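You operate a simulated robot arm through the tools that you are given. There is no shell and no other tool. Be economical: measure what you need, move in short steps, check, and stop when the job is done.

You run a simulated two-armed robot. Do the job below in one go: nothing can be reset, and whatever is moved stays where it is left.

TASK
Change the tissue roll: empty core off, full roll on the peg.
Fine: slacken the black knob first and tighten it after; stand the core on the table's sink side.

It is judged by the outcome, as a careful person would: the job done as asked, and still so three seconds after it is handed in. It fails if anything else is knocked over, pushed out of place, dropped, spilled or broken.

THE ROBOT
Two 7-joint arms with fingered hands on one trunk, on a base that drives. Base frame: it is fixed to the floor where the robot stands at the start and does not move with it; the origin is under the middle of the robot, x ahead of it, y to its left, z up. Lengths are in m, angles in degrees, forces in N, time in s.
The left shoulder is at the start at [0.08, 0.198, 1.432], the right one opposite. Places, roughly: black brake knob [0.8, 0.1, 0.9]; card tube [-1, -1, 0.75]; peg of the roll holder [0.8, 0, 0.8]; sink side of the blue table [0.6, 0.2, 0.8]; white leaf knob [0.8, -0.8, 0.7]. Payload 4 kg a hand.
Tool frame (each hand has its own): the origin (TCP) lies between the finger pads and is the grasp point; the fingertips stand 0.026 m ahead of it; z points along the fingers, y is the line along which they close. The gripper opens to 0.132 m. The gripper's body begins 0.073 m behind the TCP. The gripper is a hand of 4 fingers: y runs from the thumb to the fingers, the wrist lies at [0, 0, -0.239] in the tool frame, and closing takes about 1.5 s.
Orientation is told as [roll, pitch, yaw] about the base's x, y, z axes, in that order, counted from this pose: with the fingers straight down and closing along the base's y, the tool's x points along the base's -x, its y along +y and its z along -z.

THE INTERFACE
- The arms move only by the tool jog_arm. It takes "left_deltas", "right_deltas" or both (then of equal length, played together; a hand with none holds still); each is a list of rows, each a list of 7 numbers: the shift along the base's x, y, z in units of 150 mm (1.0 is 150 mm), then the turn, a rotation vector about the base's x, y, z in units of 45 degrees (1.0 is 45 degrees), then the opening, from 0 (shut) to 1 (fully open). In form: [[tx, ty, tz, rx, ry, rz, gripper], ...]. A call has 1 to 8 rows; each row is the pose to reach, as a shift and turn from the pose commanded when the call began. A call with a number of a shift or a turn outside -1 to 1 is refused whole. Each row takes 0.2 s and may step no farther than 0.05 m and 8.6 degrees from the row before; otherwise, or with a gripper value out of range, the whole call is refused. Where a pose cannot be reached the arm comes as near as it can. A force on the tool above 40 N (or 10 N above the force at the start of the call, whichever is more), or a blocked arm, ends the call early, and 0.2 s more pass. The fingers move at their own pace (about 0.072 m/s each) and stop on an object; they squeeze with about 27 N. The grip force told is the motor's: it shows also when the fingers shut on nothing. Time passes only in rows, and 0.2 s behind the last, so rows that repeat a pose let the fingers close. The reply holds the time, the measured pose of the TCP, the force on the tool along the base axes, the opening and the grip force, in the units named above and with some noise, with the torque about the TCP (base axes, N m) and any sound that the robot's microphone picked up.
- Cameras (640 x 400 px; columns grow to the right, rows downward): "scene" is now at [0.0901, 0.0265, 1.5849]; the picture's right is [0.37, -0.93, 0.00], its down [-0.80, -0.32, -0.50] and it looks along [0.47, 0.18, -0.87] (base axes); focal length 294 px, centre (320, 200). "left" rides on the left gripper at [-0.068, 0.002, -0.097] in its tool frame; the picture's right is [-0.03, -1.00, 0.00], its down [0.82, -0.02, -0.58] and it looks along [0.58, -0.01, 0.82] (tool axes); focal length 270 px, centre (320, 200). "right" rides on the right gripper at [0.068, 0.002, -0.097] in its tool frame; the picture's right is [-0.03, 1.00, 0.00], its down [-0.82, -0.02, -0.58] and it looks along [-0.58, -0.01, 0.82] (tool axes); focal length 270 px, centre (320, 200). There is no depth. A picture from a camera that has moved, and an enlarged one, comes with that camera's place and axes in the base frame and with its lens. The place of the scene camera against the robot may be out by one fixed shift of up to 0.012 m in any direction.
- snapshot(camera): a new picture of that camera. No time passes.
- move_column(by): slides the trunk up (or, below 0, down) by that many m; the arms and the scene camera ride with it, the base frame stays. It gives what a move gives, with no picture.
- steer(legs): drives the robot by 1 to 6 legs, each [ahead, left, turn to the left] in m, m and degrees, along the robot's own axes; the way and the turn of a leg run together, so that a leg with both is an arc; at most 1.5 m and 180 degrees a leg. The arms and the cameras ride along, it lands a little off, and it stops where it bumps. It gives what a move gives.
- preshape(shape, hand): the hand has 4 fingers and takes this shape, open, in about a second: jaw (thumb against the fingers, like two jaws); tri (thumb and two fingers); tip (a fingertip pinch); poke (one finger out to press); point (the index stretched); flat (the hand flat); cup (the hand cupped); fist (a fist). The gripper value then closes the fingers along that shape, each until it touches; the sizes above hold for jaw. It gives what a move gives, with no picture.
- aim_head(pan, tilt): turns the head with the scene camera to pan (to the left, within 86 degrees either way) and tilt (down, from -29 to 69), counted from straight ahead of the robot. It gives what a move gives.
- enlarge(camera, box): a new picture of the part [left, top, right, bottom] of that camera's present view, enlarged. No time passes.
- finish_job(): hands the job in; it is judged then, once.

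Go step by step. Nothing tells you exact positions but the pictures and the camera data: compare them with the known pose of the tool, close in by small moves and look again before you grip or let go. The budget is 120 turns and 100 pictures, counting those below and the enlarged ones. Unless the task says otherwise, let go and move clear before handing in, and close with one line.

The tools are called after "Call:" by a JSON object that holds its "name" and its "arguments". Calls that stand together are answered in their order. jog_arm: Moves the arms, as the interface text tells. Its arguments: {"type":"object","properties":{"left_deltas":{"type":"array"},"right_deltas":{"type":"array"}},"required":[]} The other tools are called the same way: move_column (by) slides the trunk up or down; preshape (shape, hand) gives the hand a shape; steer (legs) drives the base; aim_head (pan, tilt) turns the head that bears the scene camera; snapshot (camera) takes a picture; enlarge (camera, box) takes an enlarged picture of a part of a camera's view; finish_job () hands the job in.

At the start:

```text
time_s: 0.0
left_eef_pos: [0.3385, 0.1881, 0.9989]
left_tool_rot: [-0.1, 0.0, 0.0]
left_wrist_force: [0.2, 0.2, -0.5]
left_moment: [-0.03, -0.02, 0.01]
left_grip_width: 0.1319
left_finger_force: 0.0
left_shape: jaw
right_eef_pos: [0.3618, -0.1374, 0.9999]
right_tool_rot: [0.0, 0.0, 0.0]
right_wrist_force: [1.3, -0.8, 0.0]
right_moment: [0.02, 0.03, -0.02]
right_grip_width: 0.1321
right_finger_force: 0.0
right_shape: jaw
trunk travel left (down, up): [-0.742, 0.098]
robot x, y, heading: [0.0023, 0.0016, -0.2]
head pan, tilt: [21.6, 59.9]
```

scene: 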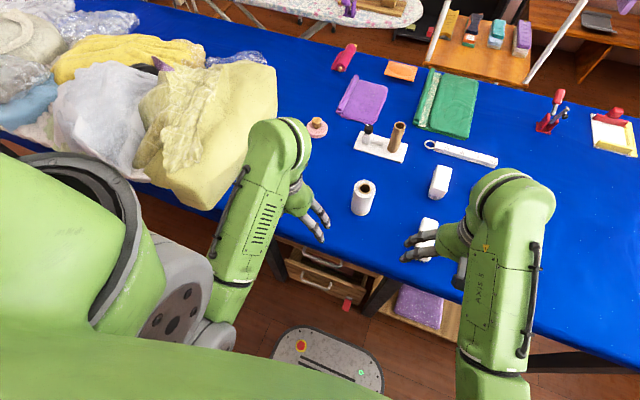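
right: 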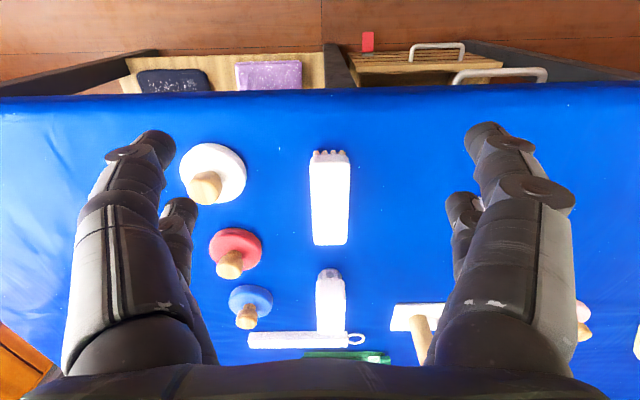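
left: 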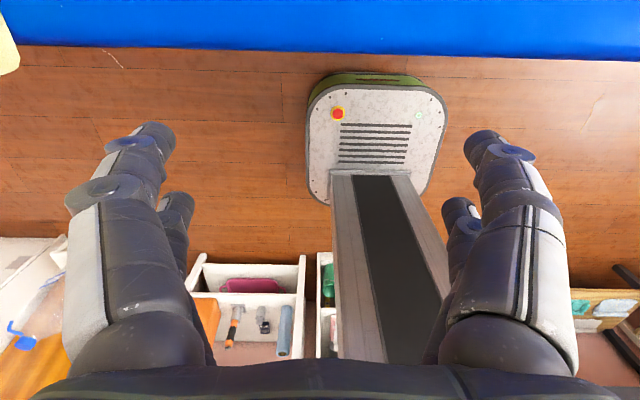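

I see the white holder with a brown core on its peg and a black knob to the left of it, and a full white roll standing nearer to me. I'll look closer first.

Call:
{"name": "enlarge", "arguments": {"camera": "scene", "box": [300, 90, 460, 230]}}

Call:
{"name": "aim_head", "arguments": {"pan": 10, "tilt": 40}}

Call:
{"name": "snapshot", "arguments": {"camera": "scene"}}

```text
2.86 times, centred on (380, 160) of scene
camera zoom: at [0.0901, 0.0265, 1.5849], right [0.37, -0.93, 0.0], down [-0.8, -0.32, -0.5], along [0.47, 0.18, -0.87], focal length 839 px, centre (149, 314)
```

zoom: 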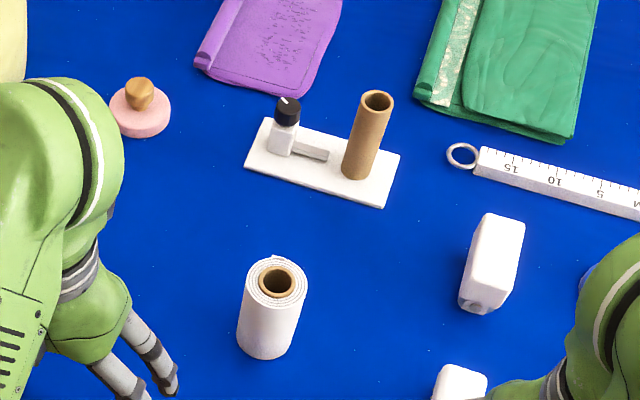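

```text
time_s: 0.8
left_eef_pos: [0.3392, 0.1881, 0.9996]
left_tool_rot: [0.0, 0.0, 0.0]
left_wrist_force: [-0.4, 0.0, 0.3]
left_moment: [0.0, 0.01, 0.02]
left_grip_width: 0.1321
left_finger_force: 0.0
left_shape: jaw
right_eef_pos: [0.3623, -0.1375, 1.0007]
right_tool_rot: [0.0, -0.1, 0.0]
right_wrist_force: [-0.4, -0.7, 0.6]
right_moment: [0.01, -0.03, 0.0]
right_grip_width: 0.1321
right_finger_force: 0.0
right_shape: jaw
trunk travel left (down, up): [-0.742, 0.098]
robot x, y, heading: [0.0035, -0.0015, -0.1]
head pan, tilt: [10.0, 40.0]
```

```text
95 pictures are left
camera scene: at [0.1117, 0.0167, 1.6115], right [0.17, -0.98, 0.0], down [-0.63, -0.11, -0.77], along [0.75, 0.13, -0.64], focal length 294 px, centre (320, 200)
```

scene: 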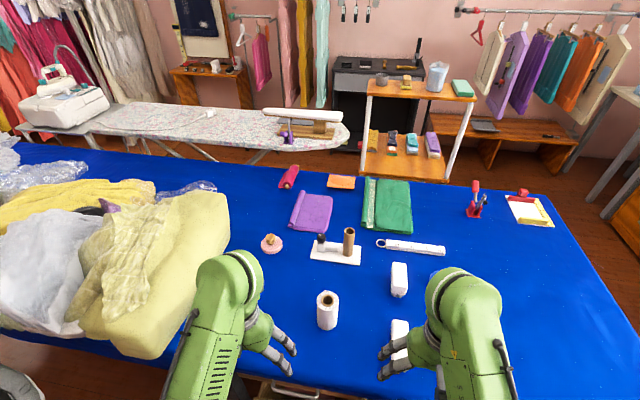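

Roughly: roll at (0.57, 0.07), core at (0.82, 0.03) with its top at z 0.88, knob at (0.82, 0.13) with its top at z 0.84. Now I look for the sink, and for room under the table for the base.

Call:
{"name": "aim_head", "arguments": {"pan": 70, "tilt": 20}}

Call:
{"name": "snapshot", "arguments": {"camera": "scene"}}

Call:
{"name": "aim_head", "arguments": {"pan": -60, "tilt": 20}}

Call:
{"name": "snapshot", "arguments": {"camera": "scene"}}

Call:
{"name": "aim_head", "arguments": {"pan": 0, "tilt": 69}}

Call:
{"name": "snapshot", "arguments": {"camera": "scene"}}

```text
time_s: 2.1
left_eef_pos: [0.3392, 0.1875, 1.0]
left_tool_rot: [-0.1, 0.0, -0.1]
left_wrist_force: [0.3, 0.4, -0.7]
left_moment: [0.02, 0.03, 0.0]
left_grip_width: 0.1322
left_finger_force: 0.1
left_shape: jaw
right_eef_pos: [0.3626, -0.139, 0.9985]
right_tool_rot: [0.0, 0.0, 0.0]
right_wrist_force: [0.4, 0.1, -0.2]
right_moment: [0.0, -0.02, -0.01]
right_grip_width: 0.132
right_finger_force: 0.1
right_shape: jaw
trunk travel left (down, up): [-0.742, 0.098]
robot x, y, heading: [0.0027, -0.0005, 0.0]
head pan, tilt: [70.0, 20.0]
```

```text
94 pictures are left
camera scene: at [0.06, 0.0894, 1.6429], right [0.94, -0.34, 0.0], down [-0.12, -0.32, -0.94], along [0.32, 0.88, -0.34], focal length 294 px, centre (320, 200)
```

scene: 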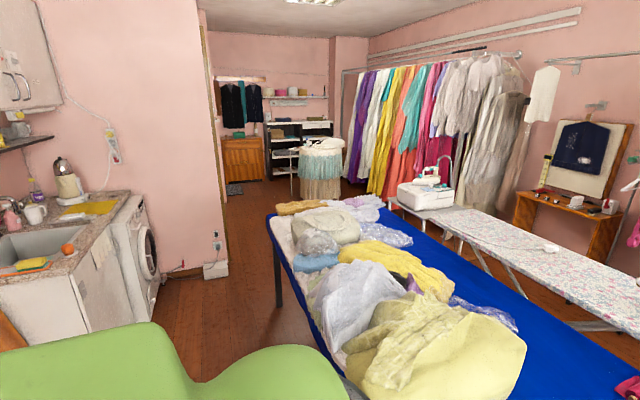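

```text
time_s: 4.2
left_eef_pos: [0.3397, 0.1875, 0.9996]
left_tool_rot: [0.0, 0.1, 0.0]
left_wrist_force: [-0.4, 0.5, -1.3]
left_moment: [-0.01, -0.04, 0.01]
left_grip_width: 0.1319
left_finger_force: 0.0
left_shape: jaw
right_eef_pos: [0.3618, -0.14, 0.9996]
right_tool_rot: [0.0, -0.1, 0.0]
right_wrist_force: [0.8, 0.2, -1.1]
right_moment: [0.05, 0.03, 0.0]
right_grip_width: 0.1316
right_finger_force: 0.1
right_shape: jaw
trunk travel left (down, up): [-0.742, 0.098]
robot x, y, heading: [-0.0031, 0.0007, -0.0]
head pan, tilt: [-60.0, 20.0]
```

```text
93 pictures are left
camera scene: at [0.0747, -0.0787, 1.643], right [-0.87, -0.5, 0.0], down [-0.17, 0.3, -0.94], along [0.47, -0.81, -0.34], focal length 294 px, centre (320, 200)
```

scene: 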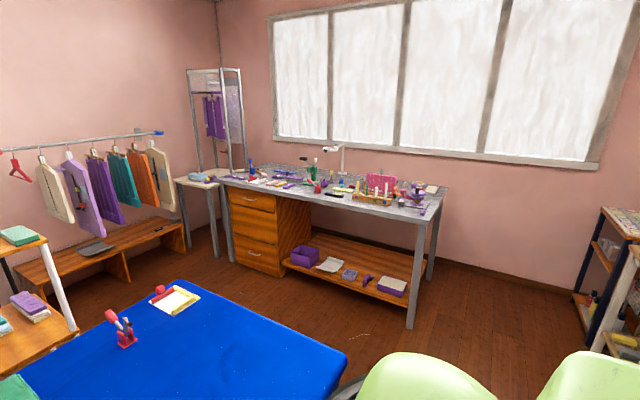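

```text
time_s: 5.5
left_eef_pos: [0.3383, 0.1876, 1.0005]
left_tool_rot: [0.0, 0.0, 0.0]
left_wrist_force: [-0.5, -0.9, -0.1]
left_moment: [0.03, 0.0, -0.01]
left_grip_width: 0.1318
left_finger_force: 0.0
left_shape: jaw
right_eef_pos: [0.3618, -0.1393, 1.0002]
right_tool_rot: [0.1, -0.1, 0.0]
right_wrist_force: [0.3, -0.3, 0.2]
right_moment: [-0.03, -0.01, 0.01]
right_grip_width: 0.1319
right_finger_force: 0.1
right_shape: jaw
trunk travel left (down, up): [-0.742, 0.098]
robot x, y, heading: [-0.0033, 0.0003, 0.2]
head pan, tilt: [0.0, 68.8]
```

```text
92 pictures are left
camera scene: at [0.0841, 0.0018, 1.5755], right [0.0, -1.0, 0.0], down [-0.93, 0.0, -0.36], along [0.36, 0.0, -0.93], focal length 294 px, centre (320, 200)
```

scene: 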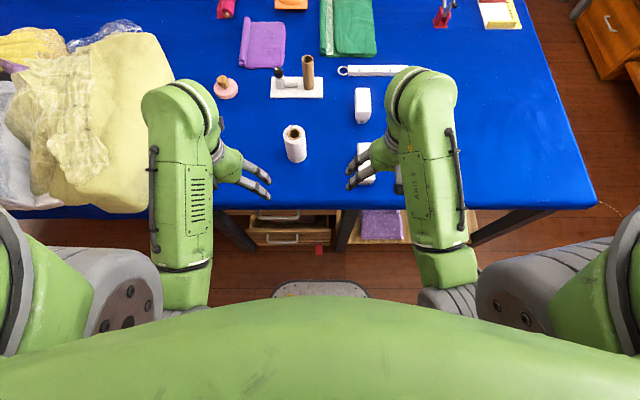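

The sink is to the left (+y), so the core will stand at about (0.6, 0.24), which is free. To gain reach I raise both hands, lower the trunk and drive ahead a little.

Call:
{"name": "jog_arm", "arguments": {"left_deltas": [[0, 0, 0.33, 0, 0, 0, 1], [0, 0, 0.66, 0, 0, 0, 1], [0, 0, 0.99, 0, 0, 0, 1]], "right_deltas": [[0, 0, 0.33, 0, 0, 0, 1], [0, 0, 0.66, 0, 0, 0, 1], [0, 0, 0.99, 0, 0, 0, 1]]}}

Call:
{"name": "move_column", "arguments": {"by": -0.15}}

Call:
{"name": "steer", "arguments": {"legs": [[0.12, 0.0, 0]]}}

Call:
{"name": "snapshot", "arguments": {"camera": "scene"}}

```text
time_s: 6.3
left_eef_pos: [0.3373, 0.1867, 1.007]
left_tool_rot: [0.0, -0.1, 0.0]
left_wrist_force: [0.9, 0.1, -0.3]
left_moment: [-0.02, -0.02, -0.02]
left_grip_width: 0.1317
left_finger_force: 0.1
left_shape: jaw
left hand out of reach, approached as far as the arm can: row 1, 2, 3
right_eef_pos: [0.3617, -0.1384, 1.0049]
right_tool_rot: [0.1, -0.2, 0.0]
right_wrist_force: [-0.7, -0.3, 0.2]
right_moment: [-0.01, 0.0, 0.0]
right_grip_width: 0.1319
right_finger_force: 0.0
right_shape: jaw
right hand out of reach, approached as far as the arm can: row 1, 2, 3
trunk travel left (down, up): [-0.742, 0.098]
robot x, y, heading: [-0.0013, 0.001, -0.1]
head pan, tilt: [0.0, 68.8]
```

```text
time_s: 8.1
left_eef_pos: [0.3395, 0.1887, 0.857]
left_tool_rot: [0.0, -0.1, 0.0]
left_wrist_force: [0.4, 0.4, 0.8]
left_moment: [0.01, 0.0, 0.01]
left_grip_width: 0.1322
left_finger_force: 0.1
left_shape: jaw
right_eef_pos: [0.3622, -0.1388, 0.8547]
right_tool_rot: [0.0, -0.3, 0.0]
right_wrist_force: [-0.2, 0.3, -0.8]
right_moment: [0.0, 0.02, 0.0]
right_grip_width: 0.1315
right_finger_force: 0.0
right_shape: jaw
trunk travel left (down, up): [-0.592, 0.248]
robot x, y, heading: [0.0008, 0.0008, 0.1]
head pan, tilt: [0.0, 68.8]
```

```text
time_s: 9.2
left_eef_pos: [0.4243, 0.1873, 0.854]
left_tool_rot: [0.0, 0.2, -0.1]
left_wrist_force: [0.4, -0.3, -1.3]
left_moment: [0.05, 0.07, -0.01]
left_grip_width: 0.1318
left_finger_force: 0.1
left_shape: jaw
right_eef_pos: [0.4485, -0.1385, 0.8527]
right_tool_rot: [0.0, 0.2, 0.0]
right_wrist_force: [1.7, 0.0, -0.8]
right_moment: [0.02, 0.08, 0.0]
right_grip_width: 0.132
right_finger_force: 0.0
right_shape: jaw
trunk travel left (down, up): [-0.592, 0.248]
robot x, y, heading: [0.0811, -0.0, 0.2]
head pan, tilt: [0.0, 68.8]
stopped in leg 1: the robot was blocked; the commanded pose is now the measured one
```

```text
91 pictures are left
camera scene: at [0.174, 0.0018, 1.4246], right [0.0, -1.0, 0.0], down [-0.94, 0.0, -0.35], along [0.35, 0.0, -0.94], focal length 294 px, centre (320, 200)
```

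scene: 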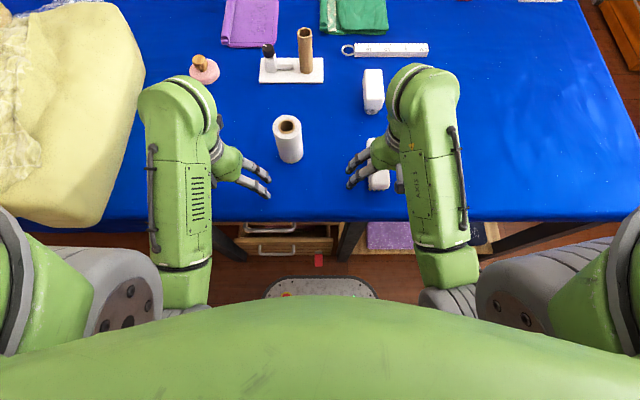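

The base was blocked after 0.08 m, and nothing on the table moved. I back off slightly and bring both hands ahead and up, so the trunk can go lower if needed.

Call:
{"name": "steer", "arguments": {"legs": [[-0.006, 0, 0]]}}

Call:
{"name": "jog_arm", "arguments": {"left_deltas": [[0.2, 0.03, 0.23, 0, 0, 0, 1], [0.4, 0.06, 0.46, 0, 0, 0, 1], [0.6, 0.09, 0.69, 0, 0, 0, 1], [0.8, 0.12, 0.9, 0, 0, 0, 1]], "right_deltas": [[0.1, -0.15, 0.23, 0, 0, 0, 1], [0.2, -0.3, 0.46, 0, 0, 0, 1], [0.3, -0.45, 0.69, 0, 0, 0, 1], [0.4, -0.6, 0.9, 0, 0, 0, 1]]}}

Call:
{"name": "snapshot", "arguments": {"camera": "scene"}}

```text
time_s: 10.0
left_eef_pos: [0.4133, 0.1876, 0.8563]
left_tool_rot: [0.0, -0.2, 0.0]
left_wrist_force: [-0.4, 0.1, -0.8]
left_moment: [0.0, -0.03, -0.02]
left_grip_width: 0.1321
left_finger_force: 0.2
left_shape: jaw
right_eef_pos: [0.437, -0.1382, 0.8543]
right_tool_rot: [0.0, -0.2, 0.0]
right_wrist_force: [-0.6, -0.5, 0.0]
right_moment: [0.01, 0.02, -0.02]
right_grip_width: 0.132
right_finger_force: 0.0
right_shape: jaw
trunk travel left (down, up): [-0.592, 0.248]
robot x, y, heading: [0.0705, -0.0009, -0.0]
head pan, tilt: [0.0, 68.8]
```

```text
time_s: 11.0
left_eef_pos: [0.5937, 0.226, 0.9193]
left_tool_rot: [0.0, 0.2, -0.2]
left_wrist_force: [0.9, -0.5, -0.9]
left_moment: [0.01, 0.02, 0.0]
left_grip_width: 0.1319
left_finger_force: 0.2
left_shape: jaw
left hand out of reach, approached as far as the arm can: row 1, 2, 3, 4
right_eef_pos: [0.5483, -0.2306, 0.8811]
right_tool_rot: [0.1, 0.0, 0.1]
right_wrist_force: [-0.4, 0.2, -0.4]
right_moment: [0.02, 0.06, -0.02]
right_grip_width: 0.1322
right_finger_force: 0.2
right_shape: jaw
right hand out of reach, approached as far as the arm can: row 1, 2, 3, 4
trunk travel left (down, up): [-0.592, 0.248]
robot x, y, heading: [0.0742, -0.0027, -0.3]
head pan, tilt: [0.0, 68.8]
```

```text
90 pictures are left
camera scene: at [0.1643, 0.001, 1.4249], right [0.0, -1.0, 0.0], down [-0.93, 0.0, -0.36], along [0.36, 0.0, -0.93], focal length 294 px, centre (320, 200)
```

scene: 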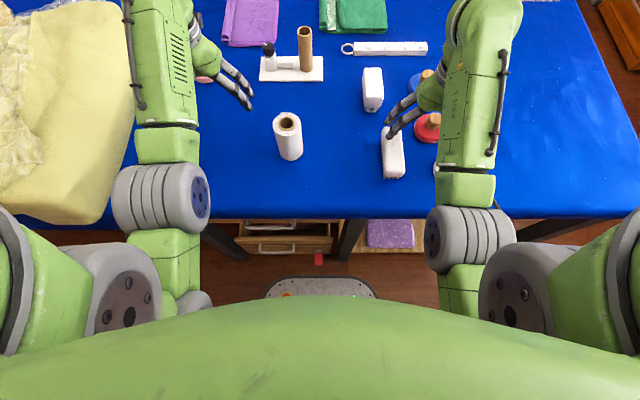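

Next the left hand moves over the knob, keeping above the core's top.

Call:
{"name": "jog_arm", "arguments": {"left_deltas": [[0.3, -0.05, 0, 0, 0, 0, 0.5], [0.6, -0.1, 0, 0, 0, 0, 0.5], [0.9, -0.2, 0, 0, 0, 0, 0.5], [0.98, -0.3, 0, 0, 0, 0, 0.5]]}}

Call:
{"name": "snapshot", "arguments": {"camera": "left"}}

```text
time_s: 12.0
left_eef_pos: [0.7364, 0.1796, 0.9226]
left_tool_rot: [0.0, -0.2, 0.0]
left_wrist_force: [-0.7, -0.1, 0.4]
left_moment: [0.05, 0.02, -0.02]
left_grip_width: 0.0667
left_finger_force: 0.0
left_shape: jaw
right_eef_pos: [0.5429, -0.2283, 0.8843]
right_tool_rot: [0.2, -0.4, 0.0]
right_wrist_force: [0.6, 0.2, -0.2]
right_moment: [-0.04, 0.03, -0.01]
right_grip_width: 0.1318
right_finger_force: 0.1
right_shape: jaw
trunk travel left (down, up): [-0.592, 0.248]
robot x, y, heading: [0.0739, 0.0028, 0.0]
head pan, tilt: [0.0, 68.8]
```

```text
89 pictures are left
camera left: at [0.8034, 0.1809, 1.0201], right [0.02, -1.0, 0.0], down [-0.82, -0.02, 0.57], along [-0.57, -0.01, -0.82], focal length 270 px, centre (320, 200)
```

left: 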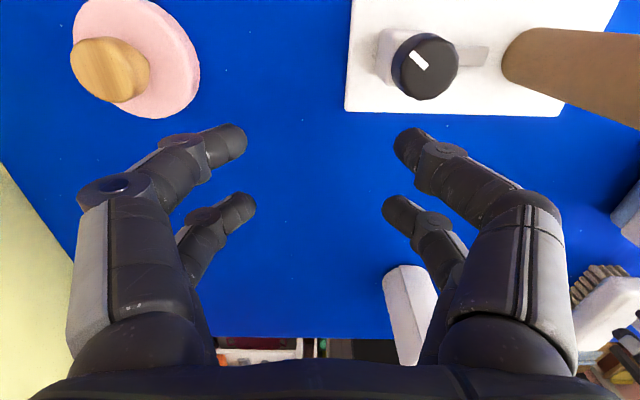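

By triangulating two views, the table is really at z ≈ 0.79 and the knob at (0.783, 0.131) with its top at about 0.88. The core top is at about 0.925. I move over the knob and look again.

Call:
{"name": "jog_arm", "arguments": {"left_deltas": [[0, 0, 0.15, 0, 0, 0, 0.5], [0.16, -0.16, 0.15, 0, 0, -0.15, 0.5], [0.31, -0.32, 0.15, 0, 0, -0.3, 0.5], [0.31, -0.32, 0.15, 0, 0, -0.45, 0.5], [0.31, -0.32, 0.15, 0, 0, -0.6, 0.5]]}}

Call:
{"name": "snapshot", "arguments": {"camera": "left"}}

Call:
{"name": "snapshot", "arguments": {"camera": "scene"}}

```text
time_s: 13.2
left_eef_pos: [0.7814, 0.1317, 0.9455]
left_tool_rot: [-0.1, -0.2, -27.3]
left_wrist_force: [-0.1, 0.8, -0.7]
left_moment: [0.02, 0.0, -0.02]
left_grip_width: 0.0664
left_finger_force: 0.1
left_shape: jaw
right_eef_pos: [0.542, -0.2263, 0.8835]
right_tool_rot: [-0.1, -0.4, 0.0]
right_wrist_force: [-0.6, -0.3, 0.2]
right_moment: [0.02, 0.05, -0.01]
right_grip_width: 0.1321
right_finger_force: 0.0
right_shape: jaw
trunk travel left (down, up): [-0.592, 0.248]
robot x, y, heading: [0.0706, 0.0003, -0.1]
head pan, tilt: [0.0, 68.8]
```

```text
88 pictures are left
camera left: at [0.8427, 0.1017, 1.0424], right [-0.43, -0.9, 0.0], down [-0.74, 0.36, 0.57], along [-0.52, 0.25, -0.82], focal length 270 px, centre (320, 200)
```

left: 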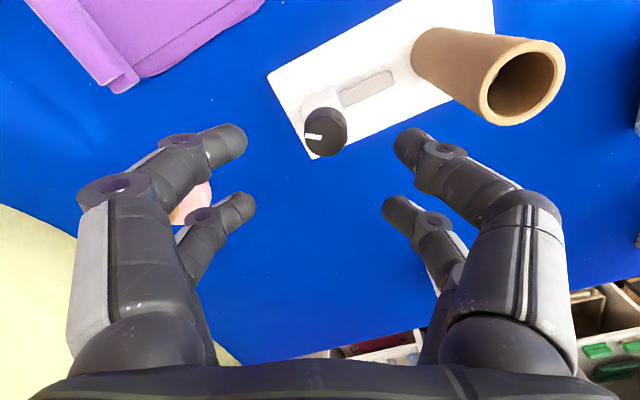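

```text
87 pictures are left
camera scene: at [0.1584, 0.0018, 1.4254], right [0.0, -1.0, 0.0], down [-0.93, 0.0, -0.36], along [0.36, 0.0, -0.93], focal length 294 px, centre (320, 200)
```

scene: 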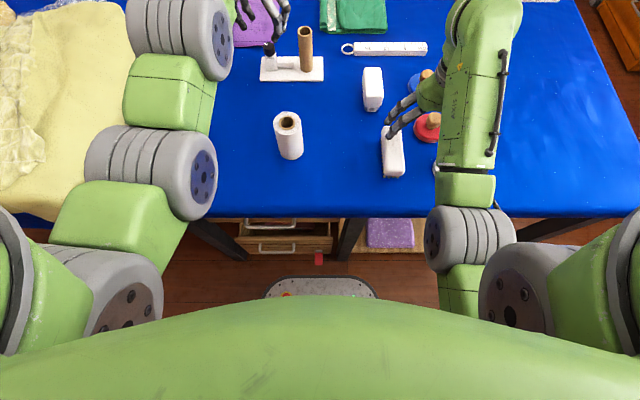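

The knob top is at (0.782, 0.1265, 0.869). I descend with the fingers around it and close gently.

Call:
{"name": "jog_arm", "arguments": {"left_deltas": [[0, -0.035, -0.2, 0, 0, 0, 0.5], [0, -0.035, -0.35, 0, 0, 0, 0.5], [0, -0.035, -0.49, 0, 0, 0, 0.5]]}}

Call:
{"name": "snapshot", "arguments": {"camera": "left"}}

Call:
{"name": "enlarge", "arguments": {"camera": "scene", "box": [200, 0, 360, 100]}}

```text
time_s: 14.0
left_eef_pos: [0.7809, 0.1256, 0.8716]
left_tool_rot: [-0.1, -0.4, -27.1]
left_wrist_force: [0.1, 0.2, -0.9]
left_moment: [-0.01, -0.01, -0.02]
left_grip_width: 0.0666
left_finger_force: 0.0
left_shape: jaw
right_eef_pos: [0.5429, -0.228, 0.8846]
right_tool_rot: [0.0, -0.4, 0.0]
right_wrist_force: [0.7, 0.3, -0.5]
right_moment: [-0.02, -0.02, -0.04]
right_grip_width: 0.1319
right_finger_force: 0.2
right_shape: jaw
trunk travel left (down, up): [-0.592, 0.248]
robot x, y, heading: [0.0743, -0.0001, 0.1]
head pan, tilt: [0.0, 68.8]
```

```text
86 pictures are left
camera left: at [0.8422, 0.096, 0.9694], right [-0.43, -0.9, 0.0], down [-0.74, 0.35, 0.57], along [-0.52, 0.25, -0.82], focal length 270 px, centre (320, 200)
```

left: 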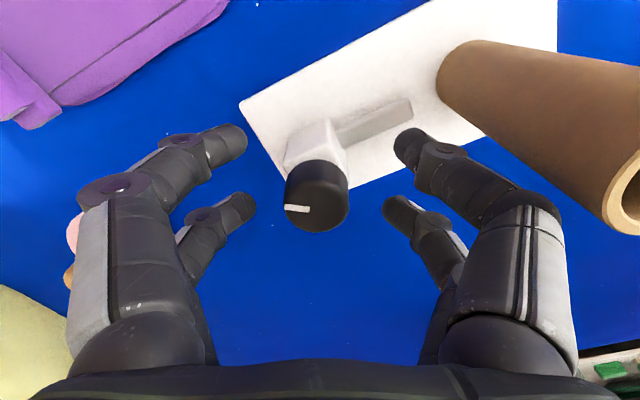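

```text
4.00 times, centred on (280, 50) of scene
camera zoom: at [0.1583, 0.0019, 1.4254], right [0.0, -1.0, 0.0], down [-0.93, 0.0, -0.36], along [0.36, 0.0, -0.93], focal length 1174 px, centre (480, 800)
```

zoom: 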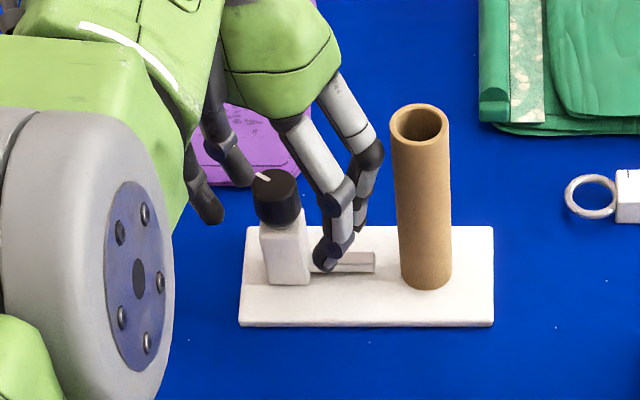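

The knob is centred between the fingers. I go 5 mm lower and close on it.

Call:
{"name": "jog_arm", "arguments": {"left_deltas": [[0, 0, -0.035, 0, 0, 0, 0.5], [0, 0, -0.035, 0, 0, 0, 0.2], [0, 0, -0.035, 0, 0, 0, 0.1], [0, 0, -0.035, 0, 0, 0, 0.05], [0, 0, -0.035, 0, 0, 0, 0.05], [0, 0, -0.035, 0, 0, 0, 0.05]]}}

Call:
{"name": "snapshot", "arguments": {"camera": "left"}}

```text
time_s: 15.4
left_eef_pos: [0.7779, 0.1252, 0.8667]
left_tool_rot: [-0.1, -0.2, -27.1]
left_wrist_force: [-1.2, 0.7, -3.1]
left_moment: [0.02, 0.0, -0.25]
left_grip_width: 0.004
left_finger_force: 26.6
left_shape: jaw
right_eef_pos: [0.5425, -0.2277, 0.884]
right_tool_rot: [0.0, -0.4, 0.0]
right_wrist_force: [0.2, 0.0, -0.3]
right_moment: [0.02, 0.01, 0.02]
right_grip_width: 0.1319
right_finger_force: 0.2
right_shape: jaw
trunk travel left (down, up): [-0.592, 0.248]
robot x, y, heading: [0.0738, -0.0024, 0.1]
head pan, tilt: [0.0, 68.8]
```

```text
84 pictures are left
camera left: at [0.8419, 0.0965, 0.9634], right [-0.43, -0.9, 0.0], down [-0.74, 0.35, 0.57], along [-0.52, 0.25, -0.82], focal length 270 px, centre (320, 200)
```

left: 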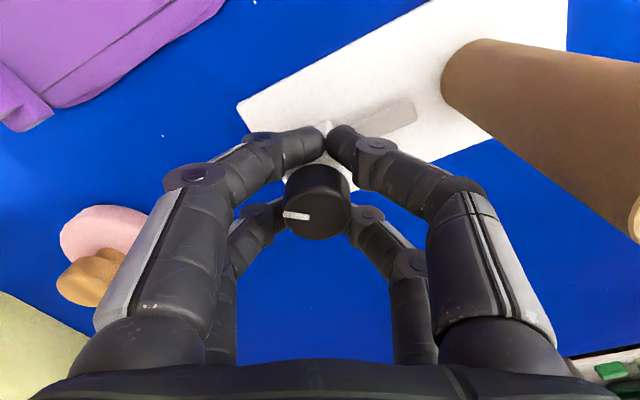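

Two of the fingers closed past the knob, so the jaw shape straddles it. I open, rise and try the three-finger shape.

Call:
{"name": "jog_arm", "arguments": {"left_deltas": [[0, 0, 0, 0, 0, 0, 0.5], [0, 0, 0, 0, 0, 0, 0.5], [0, 0, 0.25, 0, 0, 0, 0.5], [0, 0, 0.5, 0, 0, 0, 0.5]]}}

Call:
{"name": "preshape", "arguments": {"shape": "tri", "hand": "left"}}

Call:
{"name": "snapshot", "arguments": {"camera": "left"}}

```text
time_s: 16.4
left_eef_pos: [0.779, 0.1273, 0.9413]
left_tool_rot: [0.0, -0.2, -27.1]
left_wrist_force: [-0.1, -0.2, 0.6]
left_moment: [-0.02, 0.0, 0.0]
left_grip_width: 0.0656
left_finger_force: 0.0
left_shape: jaw
right_eef_pos: [0.5422, -0.2284, 0.8839]
right_tool_rot: [0.0, -0.4, 0.0]
right_wrist_force: [0.2, 0.4, 1.0]
right_moment: [0.01, 0.02, -0.02]
right_grip_width: 0.1318
right_finger_force: 0.1
right_shape: jaw
trunk travel left (down, up): [-0.592, 0.248]
robot x, y, heading: [0.0733, -0.0011, -0.1]
head pan, tilt: [0.0, 68.8]
```

```text
time_s: 17.3
left_eef_pos: [0.7801, 0.1279, 0.9397]
left_tool_rot: [0.0, -0.2, -27.2]
left_wrist_force: [0.5, -0.6, -0.4]
left_moment: [0.01, -0.02, 0.0]
left_grip_width: 0.1319
left_finger_force: 0.0
left_shape: tri
right_eef_pos: [0.5424, -0.2285, 0.8835]
right_tool_rot: [0.0, -0.3, 0.0]
right_wrist_force: [0.4, -0.5, 0.3]
right_moment: [0.0, -0.02, 0.02]
right_grip_width: 0.1319
right_finger_force: 0.0
right_shape: jaw
trunk travel left (down, up): [-0.592, 0.248]
robot x, y, heading: [0.0708, 0.001, -0.1]
head pan, tilt: [0.0, 68.8]
```

```text
83 pictures are left
camera left: at [0.8411, 0.0986, 1.0375], right [-0.43, -0.9, 0.0], down [-0.74, 0.35, 0.57], along [-0.52, 0.25, -0.82], focal length 270 px, centre (320, 200)
```

left: 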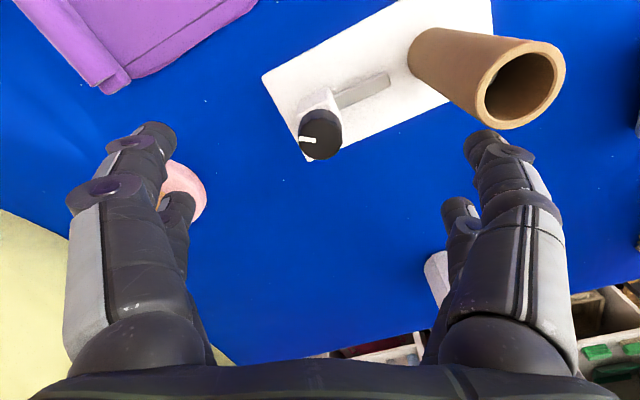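

Now I look at how the tri shape closes, up here.

Call:
{"name": "jog_arm", "arguments": {"left_deltas": [[0, 0, 0, 0, 0, 0, 0.5], [0, 0, 0, 0, 0, 0, 0.35], [0, 0, 0, 0, 0, 0, 0.35], [0, 0, 0, 0, 0, 0, 0.35]]}}

Call:
{"name": "snapshot", "arguments": {"camera": "left"}}

```text
time_s: 18.3
left_eef_pos: [0.7795, 0.1272, 0.9405]
left_tool_rot: [-0.1, -0.2, -27.1]
left_wrist_force: [-0.9, 0.3, 0.1]
left_moment: [-0.02, -0.02, 0.0]
left_grip_width: 0.0464
left_finger_force: 0.0
left_shape: tri
right_eef_pos: [0.5436, -0.228, 0.884]
right_tool_rot: [0.1, -0.5, 0.0]
right_wrist_force: [0.2, 0.2, -0.1]
right_moment: [0.01, -0.02, -0.02]
right_grip_width: 0.1318
right_finger_force: 0.0
right_shape: jaw
trunk travel left (down, up): [-0.592, 0.248]
robot x, y, heading: [0.0757, -0.0023, 0.3]
head pan, tilt: [0.0, 68.8]
```

```text
82 pictures are left
camera left: at [0.841, 0.0985, 1.0379], right [-0.43, -0.9, 0.0], down [-0.74, 0.35, 0.57], along [-0.52, 0.25, -0.82], focal length 270 px, centre (320, 200)
```

left: 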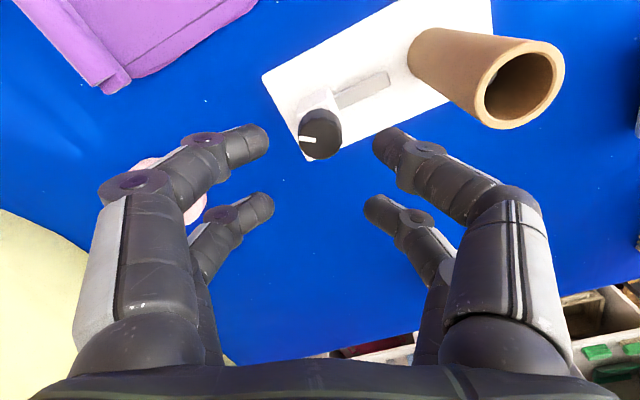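

The tri shape looks just like jaw, with two fingers on each side. I try the tip pinch.

Call:
{"name": "preshape", "arguments": {"shape": "tip", "hand": "left"}}

Call:
{"name": "jog_arm", "arguments": {"left_deltas": [[0, 0, 0, 0, 0, 0, 0.35], [0, 0, 0, 0, 0, 0, 0.35], [0, 0, 0, 0, 0, 0, 0.35], [0, 0, 0, 0, 0, 0, 0.35]]}}

Call:
{"name": "snapshot", "arguments": {"camera": "left"}}

```text
time_s: 19.2
left_eef_pos: [0.7784, 0.128, 0.9403]
left_tool_rot: [0.0, -0.2, -27.1]
left_wrist_force: [-0.2, 0.2, -0.9]
left_moment: [0.0, -0.05, 0.01]
left_grip_width: 0.1318
left_finger_force: 0.0
left_shape: tip
right_eef_pos: [0.5426, -0.2256, 0.8839]
right_tool_rot: [-0.1, -0.3, 0.0]
right_wrist_force: [0.8, 0.8, -0.3]
right_moment: [0.01, 0.02, 0.0]
right_grip_width: 0.1319
right_finger_force: 0.1
right_shape: jaw
trunk travel left (down, up): [-0.592, 0.248]
robot x, y, heading: [0.0754, -0.0014, 0.1]
head pan, tilt: [0.0, 68.8]
```

```text
time_s: 20.2
left_eef_pos: [0.7788, 0.127, 0.94]
left_tool_rot: [0.1, -0.2, -27.2]
left_wrist_force: [0.4, 0.4, -0.3]
left_moment: [0.02, -0.05, -0.04]
left_grip_width: 0.0466
left_finger_force: 0.0
left_shape: tip
right_eef_pos: [0.5431, -0.2267, 0.8839]
right_tool_rot: [-0.1, -0.4, 0.0]
right_wrist_force: [-0.1, 0.2, -0.1]
right_moment: [0.03, -0.02, 0.01]
right_grip_width: 0.132
right_finger_force: 0.1
right_shape: jaw
trunk travel left (down, up): [-0.592, 0.248]
robot x, y, heading: [0.0729, -0.0011, -0.0]
head pan, tilt: [0.0, 68.8]
```

```text
81 pictures are left
camera left: at [0.841, 0.0985, 1.0379], right [-0.43, -0.9, 0.0], down [-0.74, 0.35, 0.57], along [-0.52, 0.25, -0.82], focal length 270 px, centre (320, 200)
```

left: 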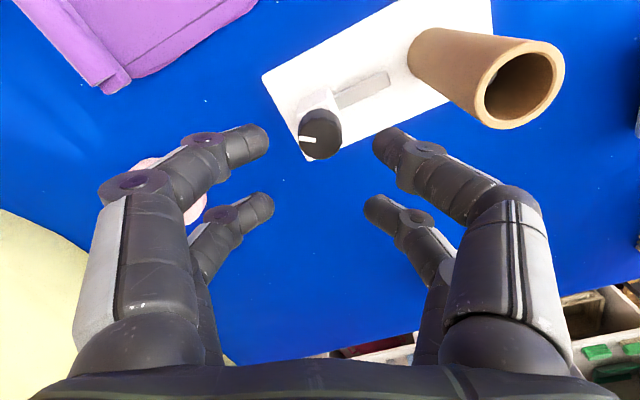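

The fingers sit at about ±0.02 m along tool x, so a centred knob gets caged by all four. The knob's white mark shows any turning, so I grip again, turn a little and watch it.

Call:
{"name": "jog_arm", "arguments": {"left_deltas": [[0, 0, -0.25, 0, 0, 0, 0.45], [0, 0, -0.5, 0, 0, 0, 0.45], [0, 0, -0.52, 0, 0, 0, 0.2], [0, 0, -0.52, 0, 0, 0, 0.0], [0, 0, -0.52, 0, 0, 0, 0.0], [0, 0, -0.52, 0, 0, 0, 0.0], [0, 0, -0.52, 0, 0, 0, 0.0]]}}

Call:
{"name": "snapshot", "arguments": {"camera": "left"}}

Call:
{"name": "enlarge", "arguments": {"camera": "scene", "box": [230, 20, 310, 70]}}

```text
time_s: 21.8
left_eef_pos: [0.7791, 0.1282, 0.8626]
left_tool_rot: [-0.1, -0.3, -27.1]
left_wrist_force: [-0.9, -0.7, -3.6]
left_moment: [0.0, -0.03, -0.21]
left_grip_width: 0.0053
left_finger_force: 27.5
left_shape: tip
right_eef_pos: [0.5448, -0.2278, 0.8842]
right_tool_rot: [0.0, -0.4, 0.0]
right_wrist_force: [0.2, 0.4, -0.4]
right_moment: [-0.01, 0.01, 0.0]
right_grip_width: 0.1319
right_finger_force: 0.1
right_shape: jaw
trunk travel left (down, up): [-0.592, 0.248]
robot x, y, heading: [0.0729, -0.0026, 0.0]
head pan, tilt: [0.0, 68.8]
```

```text
80 pictures are left
camera left: at [0.8411, 0.0976, 0.9602], right [-0.43, -0.9, 0.0], down [-0.74, 0.35, 0.58], along [-0.52, 0.25, -0.82], focal length 270 px, centre (320, 200)
```

left: 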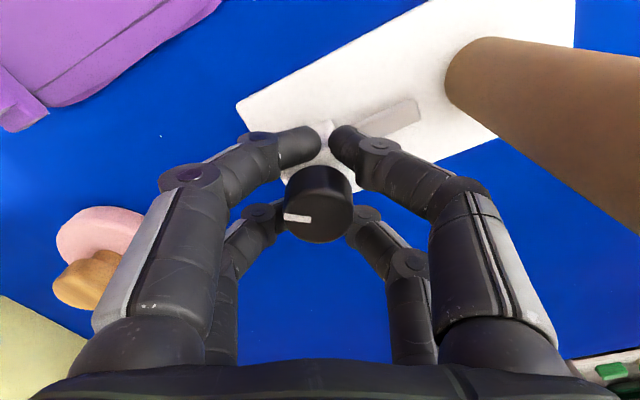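

```text
8.00 times, centred on (270, 45) of scene
camera zoom: at [0.1585, 0.002, 1.4253], right [0.0, -1.0, 0.0], down [-0.93, 0.0, -0.36], along [0.36, 0.0, -0.93], focal length 2348 px, centre (720, 1440)
```

zoom: 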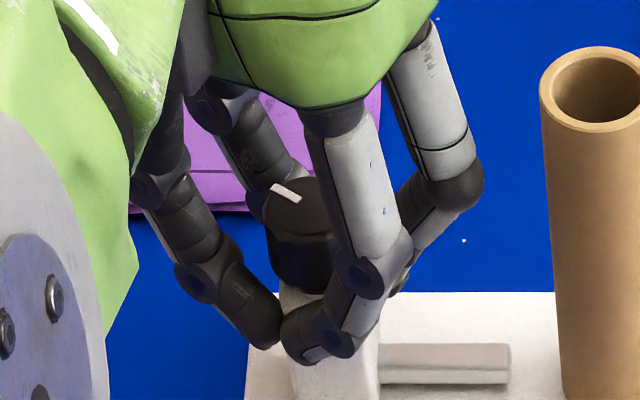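

The knob sits loosely between the two finger pairs. I open, shift 18 mm so the far pair pinches the knob across its middle, and close again.

Call:
{"name": "jog_arm", "arguments": {"left_deltas": [[0, 0, 0, 0, 0, 0, 0.45], [0, 0, 0, 0, 0, 0, 0.45], [0, 0, 0.04, 0, 0, 0, 0.45], [-0.09, 0.045, 0.04, 0, 0, 0, 0.45], [-0.09, 0.045, 0.04, 0, 0, 0, 0.2], [-0.09, 0.045, 0.04, 0, 0, 0, 0.0], [-0.09, 0.045, 0.04, 0, 0, 0, 0.0], [-0.09, 0.045, 0.04, 0, 0, 0, 0.0]]}}

Call:
{"name": "snapshot", "arguments": {"camera": "left"}}

Call:
{"name": "enlarge", "arguments": {"camera": "scene", "box": [230, 20, 310, 70]}}

```text
time_s: 23.6
left_eef_pos: [0.7667, 0.1353, 0.8706]
left_tool_rot: [0.0, -0.3, -27.0]
left_wrist_force: [-1.2, 1.0, 4.3]
left_moment: [0.06, -0.11, 0.19]
left_grip_width: 0.012
left_finger_force: 27.2
left_shape: tip
right_eef_pos: [0.5427, -0.2272, 0.8857]
right_tool_rot: [0.1, -0.4, 0.0]
right_wrist_force: [0.2, 0.7, 0.2]
right_moment: [-0.02, 0.01, 0.03]
right_grip_width: 0.1319
right_finger_force: 0.0
right_shape: jaw
trunk travel left (down, up): [-0.592, 0.248]
robot x, y, heading: [0.0678, -0.0024, 0.1]
head pan, tilt: [0.0, 68.8]
```

```text
78 pictures are left
camera left: at [0.8284, 0.1048, 0.9677], right [-0.43, -0.9, 0.0], down [-0.74, 0.35, 0.57], along [-0.52, 0.25, -0.82], focal length 270 px, centre (320, 200)
```

left: 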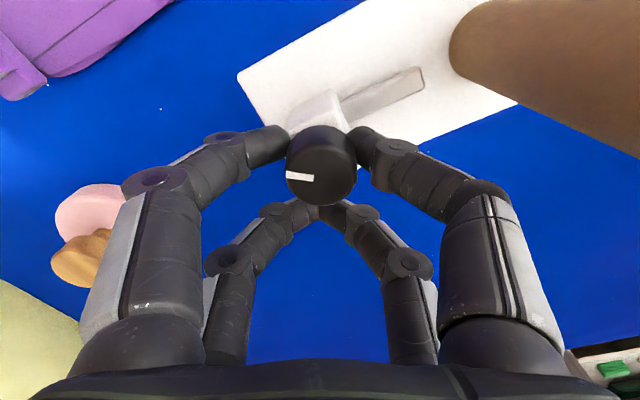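

```text
8.00 times, centred on (270, 45) of scene
camera zoom: at [0.1572, 0.0018, 1.4255], right [0.0, -1.0, 0.0], down [-0.93, 0.0, -0.36], along [0.36, 0.0, -0.93], focal length 2348 px, centre (720, 1440)
```

zoom: 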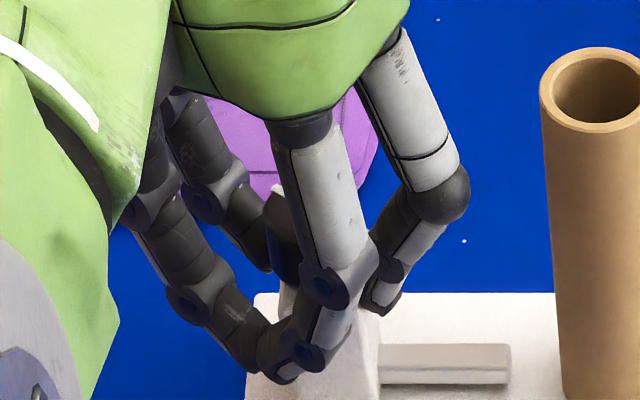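

The far pair now holds the knob properly. I turn it counter-clockwise by 40° about the knob's own axis.

Call:
{"name": "jog_arm", "arguments": {"left_deltas": [[-0.007, -0.016, 0, 0, 0, 0.178, 0], [-0.011, -0.033, 0, 0, 0, 0.356, 0], [-0.013, -0.049, 0, 0, 0, 0.533, 0], [-0.013, -0.067, 0, 0, 0, 0.711, 0], [-0.01, -0.084, 0, 0, 0, 0.889, 0]]}}

Call:
{"name": "snapshot", "arguments": {"camera": "left"}}

```text
time_s: 24.8
left_eef_pos: [0.7671, 0.1238, 0.8707]
left_tool_rot: [0.0, -0.5, 13.1]
left_wrist_force: [10.0, 6.3, 13.6]
left_moment: [0.38, -0.34, -0.39]
left_grip_width: 0.011
left_finger_force: 26.9
left_shape: tip
right_eef_pos: [0.5429, -0.2273, 0.8846]
right_tool_rot: [-0.1, -0.4, 0.0]
right_wrist_force: [0.0, -0.7, 0.6]
right_moment: [0.01, 0.0, -0.03]
right_grip_width: 0.1319
right_finger_force: 0.0
right_shape: jaw
trunk travel left (down, up): [-0.592, 0.248]
robot x, y, heading: [0.0737, 0.0024, -0.0]
head pan, tilt: [0.0, 68.8]
```

```text
76 pictures are left
camera left: at [0.8328, 0.1398, 0.9682], right [0.25, -0.97, 0.0], down [-0.79, -0.21, 0.57], along [-0.55, -0.14, -0.82], focal length 270 px, centre (320, 200)
```

left: 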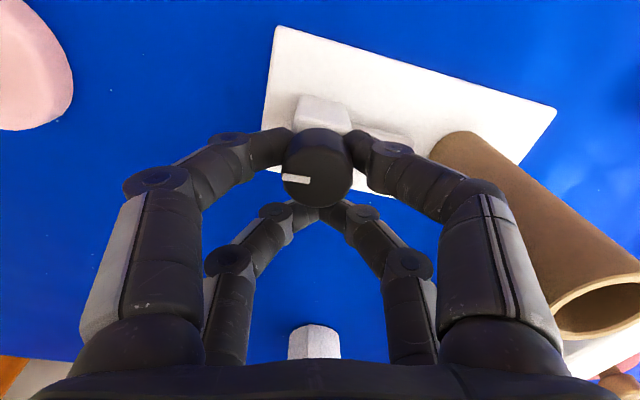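

The knob turned with the hand. I check that the holder stayed in place.

Call:
{"name": "enlarge", "arguments": {"camera": "scene", "box": [200, 0, 360, 100]}}

```text
4.00 times, centred on (280, 50) of scene
camera zoom: at [0.1579, 0.0027, 1.4256], right [0.0, -1.0, 0.0], down [-0.93, 0.0, -0.36], along [0.36, 0.0, -0.93], focal length 1174 px, centre (480, 800)
```

zoom: 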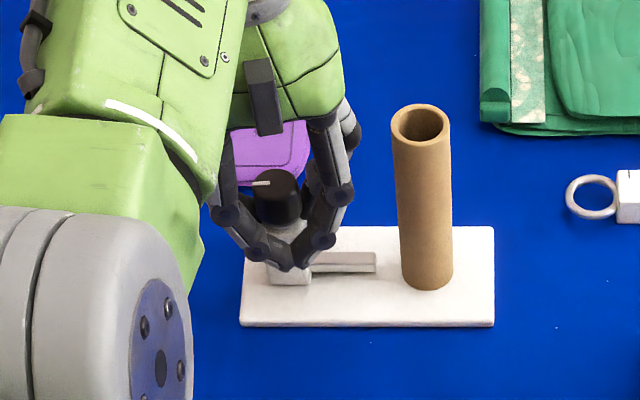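

The holder has not moved. I keep turning counter-clockwise.

Call:
{"name": "jog_arm", "arguments": {"left_deltas": [[0.005, -0.017, 0.01, 0, 0, 0.178, 0], [0.012, -0.032, 0.02, 0, 0, 0.356, 0], [0.022, -0.047, 0.02, 0, 0, 0.533, 0], [0.033, -0.059, 0.02, 0, 0, 0.711, 0], [0.046, -0.071, 0.02, 0, 0, 0.889, 0]]}}

Call:
{"name": "snapshot", "arguments": {"camera": "left"}}

```text
time_s: 26.0
left_eef_pos: [0.776, 0.1212, 0.8695]
left_tool_rot: [0.1, -0.5, 53.2]
left_wrist_force: [18.6, 30.5, 5.4]
left_moment: [1.08, -0.12, -0.66]
left_grip_width: 0.0104
left_finger_force: 26.9
left_shape: tip
right_eef_pos: [0.5439, -0.2229, 0.8836]
right_tool_rot: [-0.2, -0.2, 0.1]
right_wrist_force: [-0.4, -1.0, 0.0]
right_moment: [0.0, 0.03, 0.04]
right_grip_width: 0.1319
right_finger_force: 0.1
right_shape: jaw
trunk travel left (down, up): [-0.592, 0.248]
robot x, y, heading: [0.076, 0.0051, 0.2]
head pan, tilt: [0.0, 68.8]
```

```text
74 pictures are left
camera left: at [0.8155, 0.1747, 0.9679], right [0.82, -0.58, 0.0], down [-0.47, -0.67, 0.57], along [-0.33, -0.47, -0.82], focal length 270 px, centre (320, 200)
```

left: 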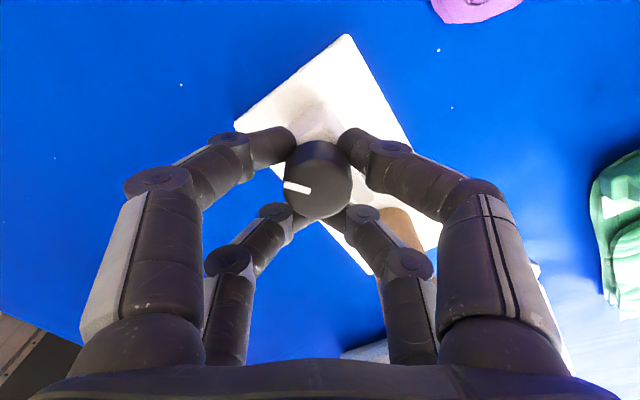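

The side force has built up, so I release the knob here and check.

Call:
{"name": "jog_arm", "arguments": {"left_deltas": [[0.0, 0.0, 0, 0, 0, 0, 0.3], [0, 0, 0, 0, 0, 0, 0.4], [0, 0, 0, 0, 0, 0, 0.4]]}}

Call:
{"name": "snapshot", "arguments": {"camera": "left"}}

Call:
{"name": "enlarge", "arguments": {"camera": "scene", "box": [200, 0, 360, 100]}}

```text
time_s: 26.8
left_eef_pos: [0.7727, 0.1077, 0.8713]
left_tool_rot: [0.1, 0.0, 52.8]
left_wrist_force: [0.3, -0.1, 0.1]
left_moment: [-0.02, 0.0, -0.01]
left_grip_width: 0.0522
left_finger_force: 0.0
left_shape: tip
right_eef_pos: [0.544, -0.2277, 0.884]
right_tool_rot: [-0.1, -0.4, -0.1]
right_wrist_force: [-0.4, 1.0, 0.0]
right_moment: [-0.04, -0.01, 0.0]
right_grip_width: 0.1317
right_finger_force: 0.2
right_shape: jaw
trunk travel left (down, up): [-0.592, 0.248]
robot x, y, heading: [0.0783, 0.0007, 0.0]
head pan, tilt: [0.0, 68.8]
```

```text
73 pictures are left
camera left: at [0.8134, 0.1632, 0.9679], right [0.81, -0.58, 0.0], down [-0.48, -0.66, 0.58], along [-0.34, -0.47, -0.82], focal length 270 px, centre (320, 200)
```

left: 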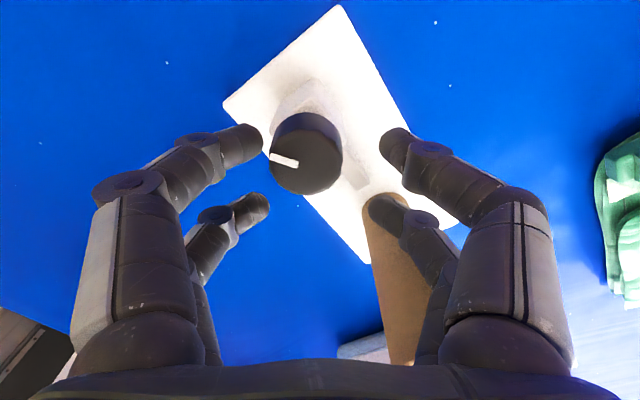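

```text
4.00 times, centred on (280, 50) of scene
camera zoom: at [0.1588, 0.0017, 1.4253], right [0.0, -1.0, 0.0], down [-0.93, 0.0, -0.36], along [0.36, 0.0, -0.93], focal length 1174 px, centre (480, 800)
```

zoom: 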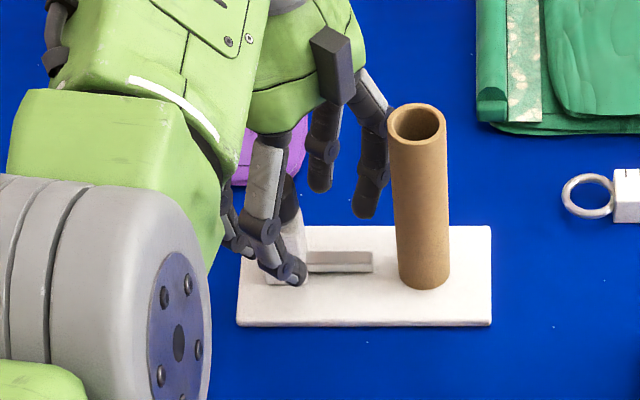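

The knob turned about 75° and the holder stayed put. For a surely slack brake I do a second stroke: rise, turn the hand back, and regrip.

Call:
{"name": "jog_arm", "arguments": {"left_deltas": [[0, 0, 0.3, 0, 0, 0, 0.4], [-0.005, 0.045, 0.4, 0, 0, -0.17, 0.4], [-0.02, 0.055, 0.4, 0, 0, -0.35, 0.4], [-0.03, 0.075, 0.4, 0, 0, -0.52, 0.4], [-0.05, 0.09, 0.4, 0, 0, -0.7, 0.4], [-0.06, 0.11, 0.4, 0, 0, -0.85, 0.4], [-0.06, 0.12, 0.4, 0, 0, -1.0, 0.4]]}}

Call:
{"name": "jog_arm", "arguments": {"left_deltas": [[0, 0.016, 0, 0, 0, -0.17, 0.4], [0, 0.033, 0, 0, 0, -0.35, 0.4], [0.005, 0.05, 0, 0, 0, -0.52, 0.4], [0.01, 0.065, 0, 0, 0, -0.7, 0.4], [0.015, 0.08, 0, 0, 0, -0.85, 0.4]]}}

Call:
{"name": "snapshot", "arguments": {"camera": "left"}}

```text
time_s: 28.4
left_eef_pos: [0.7641, 0.1273, 0.9327]
left_tool_rot: [0.1, -0.3, 7.8]
left_wrist_force: [0.1, -0.5, -1.0]
left_moment: [-0.01, -0.02, 0.03]
left_grip_width: 0.0523
left_finger_force: 0.1
left_shape: tip
right_eef_pos: [0.5435, -0.2272, 0.8833]
right_tool_rot: [-0.1, -0.5, 0.0]
right_wrist_force: [-0.1, -0.8, 0.0]
right_moment: [-0.02, 0.06, 0.0]
right_grip_width: 0.1318
right_finger_force: 0.1
right_shape: jaw
trunk travel left (down, up): [-0.592, 0.248]
robot x, y, heading: [0.075, 0.0017, -0.0]
head pan, tilt: [0.0, 68.8]
```

```text
time_s: 29.6
left_eef_pos: [0.7662, 0.1402, 0.9323]
left_tool_rot: [-0.1, -0.1, -30.4]
left_wrist_force: [0.5, -0.1, -0.8]
left_moment: [0.01, 0.01, 0.03]
left_grip_width: 0.0524
left_finger_force: 0.1
left_shape: tip
right_eef_pos: [0.5436, -0.2279, 0.8849]
right_tool_rot: [0.0, -0.4, 0.0]
right_wrist_force: [0.0, -0.9, -1.4]
right_moment: [0.01, 0.01, -0.02]
right_grip_width: 0.1322
right_finger_force: 0.1
right_shape: jaw
trunk travel left (down, up): [-0.592, 0.248]
robot x, y, heading: [0.0741, 0.0024, 0.1]
head pan, tilt: [0.0, 68.8]
```

```text
71 pictures are left
camera left: at [0.8266, 0.1082, 1.0296], right [-0.48, -0.88, 0.0], down [-0.72, 0.4, 0.57], along [-0.5, 0.28, -0.82], focal length 270 px, centre (320, 200)
```

left: 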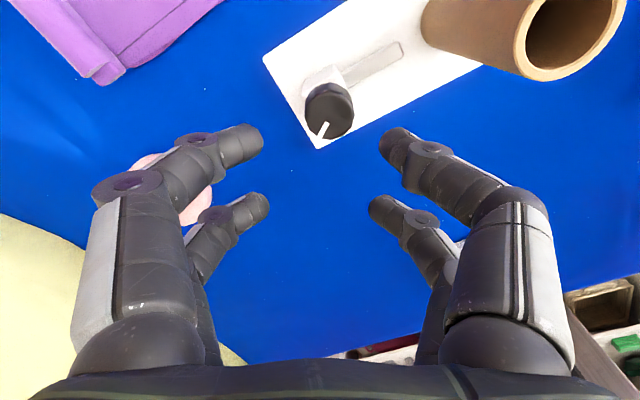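

I go down and grip again at the knob, at (0.782, 0.127).

Call:
{"name": "jog_arm", "arguments": {"left_deltas": [[0, -0.026, -0.2, 0, 0, 0, 0.4], [0, -0.026, -0.425, 0, 0, 0, 0.4], [0, -0.026, -0.425, 0, 0, 0, 0.0], [0, -0.026, -0.425, 0, 0, 0, 0.0], [0, -0.026, -0.425, 0, 0, 0, 0.0], [0, -0.026, -0.425, 0, 0, 0, 0.0]]}}

Call:
{"name": "jog_arm", "arguments": {"left_deltas": [[-0.007, -0.016, 0, 0, 0, 0.178, 0], [-0.012, -0.032, 0, 0, 0, 0.356, 0], [-0.014, -0.048, 0, 0, 0, 0.533, 0], [-0.015, -0.064, 0, 0, 0, 0.711, 0], [-0.012, -0.081, 0, 0, 0, 0.889, 0]]}}

Call:
{"name": "snapshot", "arguments": {"camera": "left"}}

```text
time_s: 31.0
left_eef_pos: [0.7652, 0.137, 0.8679]
left_tool_rot: [0.0, -0.1, -30.3]
left_wrist_force: [-0.8, 0.9, -2.5]
left_moment: [0.02, 0.1, 0.3]
left_grip_width: 0.0139
left_finger_force: 27.0
left_shape: tip
right_eef_pos: [0.5431, -0.2277, 0.8837]
right_tool_rot: [0.0, -0.4, 0.0]
right_wrist_force: [0.8, 0.2, -0.5]
right_moment: [-0.01, 0.02, -0.02]
right_grip_width: 0.132
right_finger_force: 0.0
right_shape: jaw
trunk travel left (down, up): [-0.592, 0.248]
robot x, y, heading: [0.0773, -0.0018, 0.2]
head pan, tilt: [0.0, 68.8]
```

```text
time_s: 32.2
left_eef_pos: [0.7646, 0.1246, 0.8695]
left_tool_rot: [0.0, -0.4, 9.8]
left_wrist_force: [9.6, 2.6, 3.3]
left_moment: [-0.09, -0.21, -0.73]
left_grip_width: 0.0118
left_finger_force: 27.2
left_shape: tip
right_eef_pos: [0.5442, -0.2272, 0.8833]
right_tool_rot: [0.0, -0.3, -0.1]
right_wrist_force: [0.2, -0.1, -0.9]
right_moment: [-0.01, 0.03, -0.04]
right_grip_width: 0.1318
right_finger_force: 0.1
right_shape: jaw
trunk travel left (down, up): [-0.592, 0.248]
robot x, y, heading: [0.0752, -0.002, -0.1]
head pan, tilt: [0.0, 68.8]
```

```text
70 pictures are left
camera left: at [0.8325, 0.1379, 0.9671], right [0.2, -0.98, 0.0], down [-0.8, -0.16, 0.57], along [-0.56, -0.11, -0.82], focal length 270 px, centre (320, 200)
```

left: 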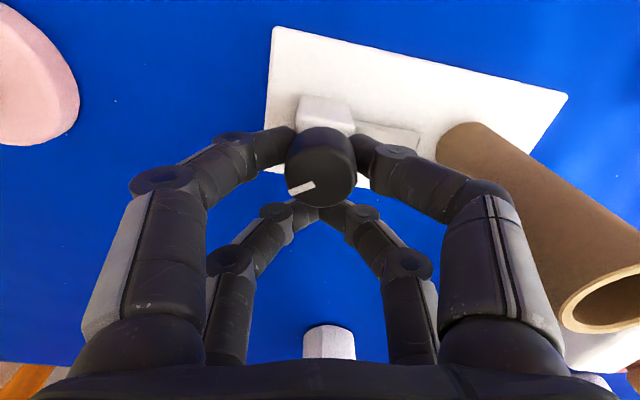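

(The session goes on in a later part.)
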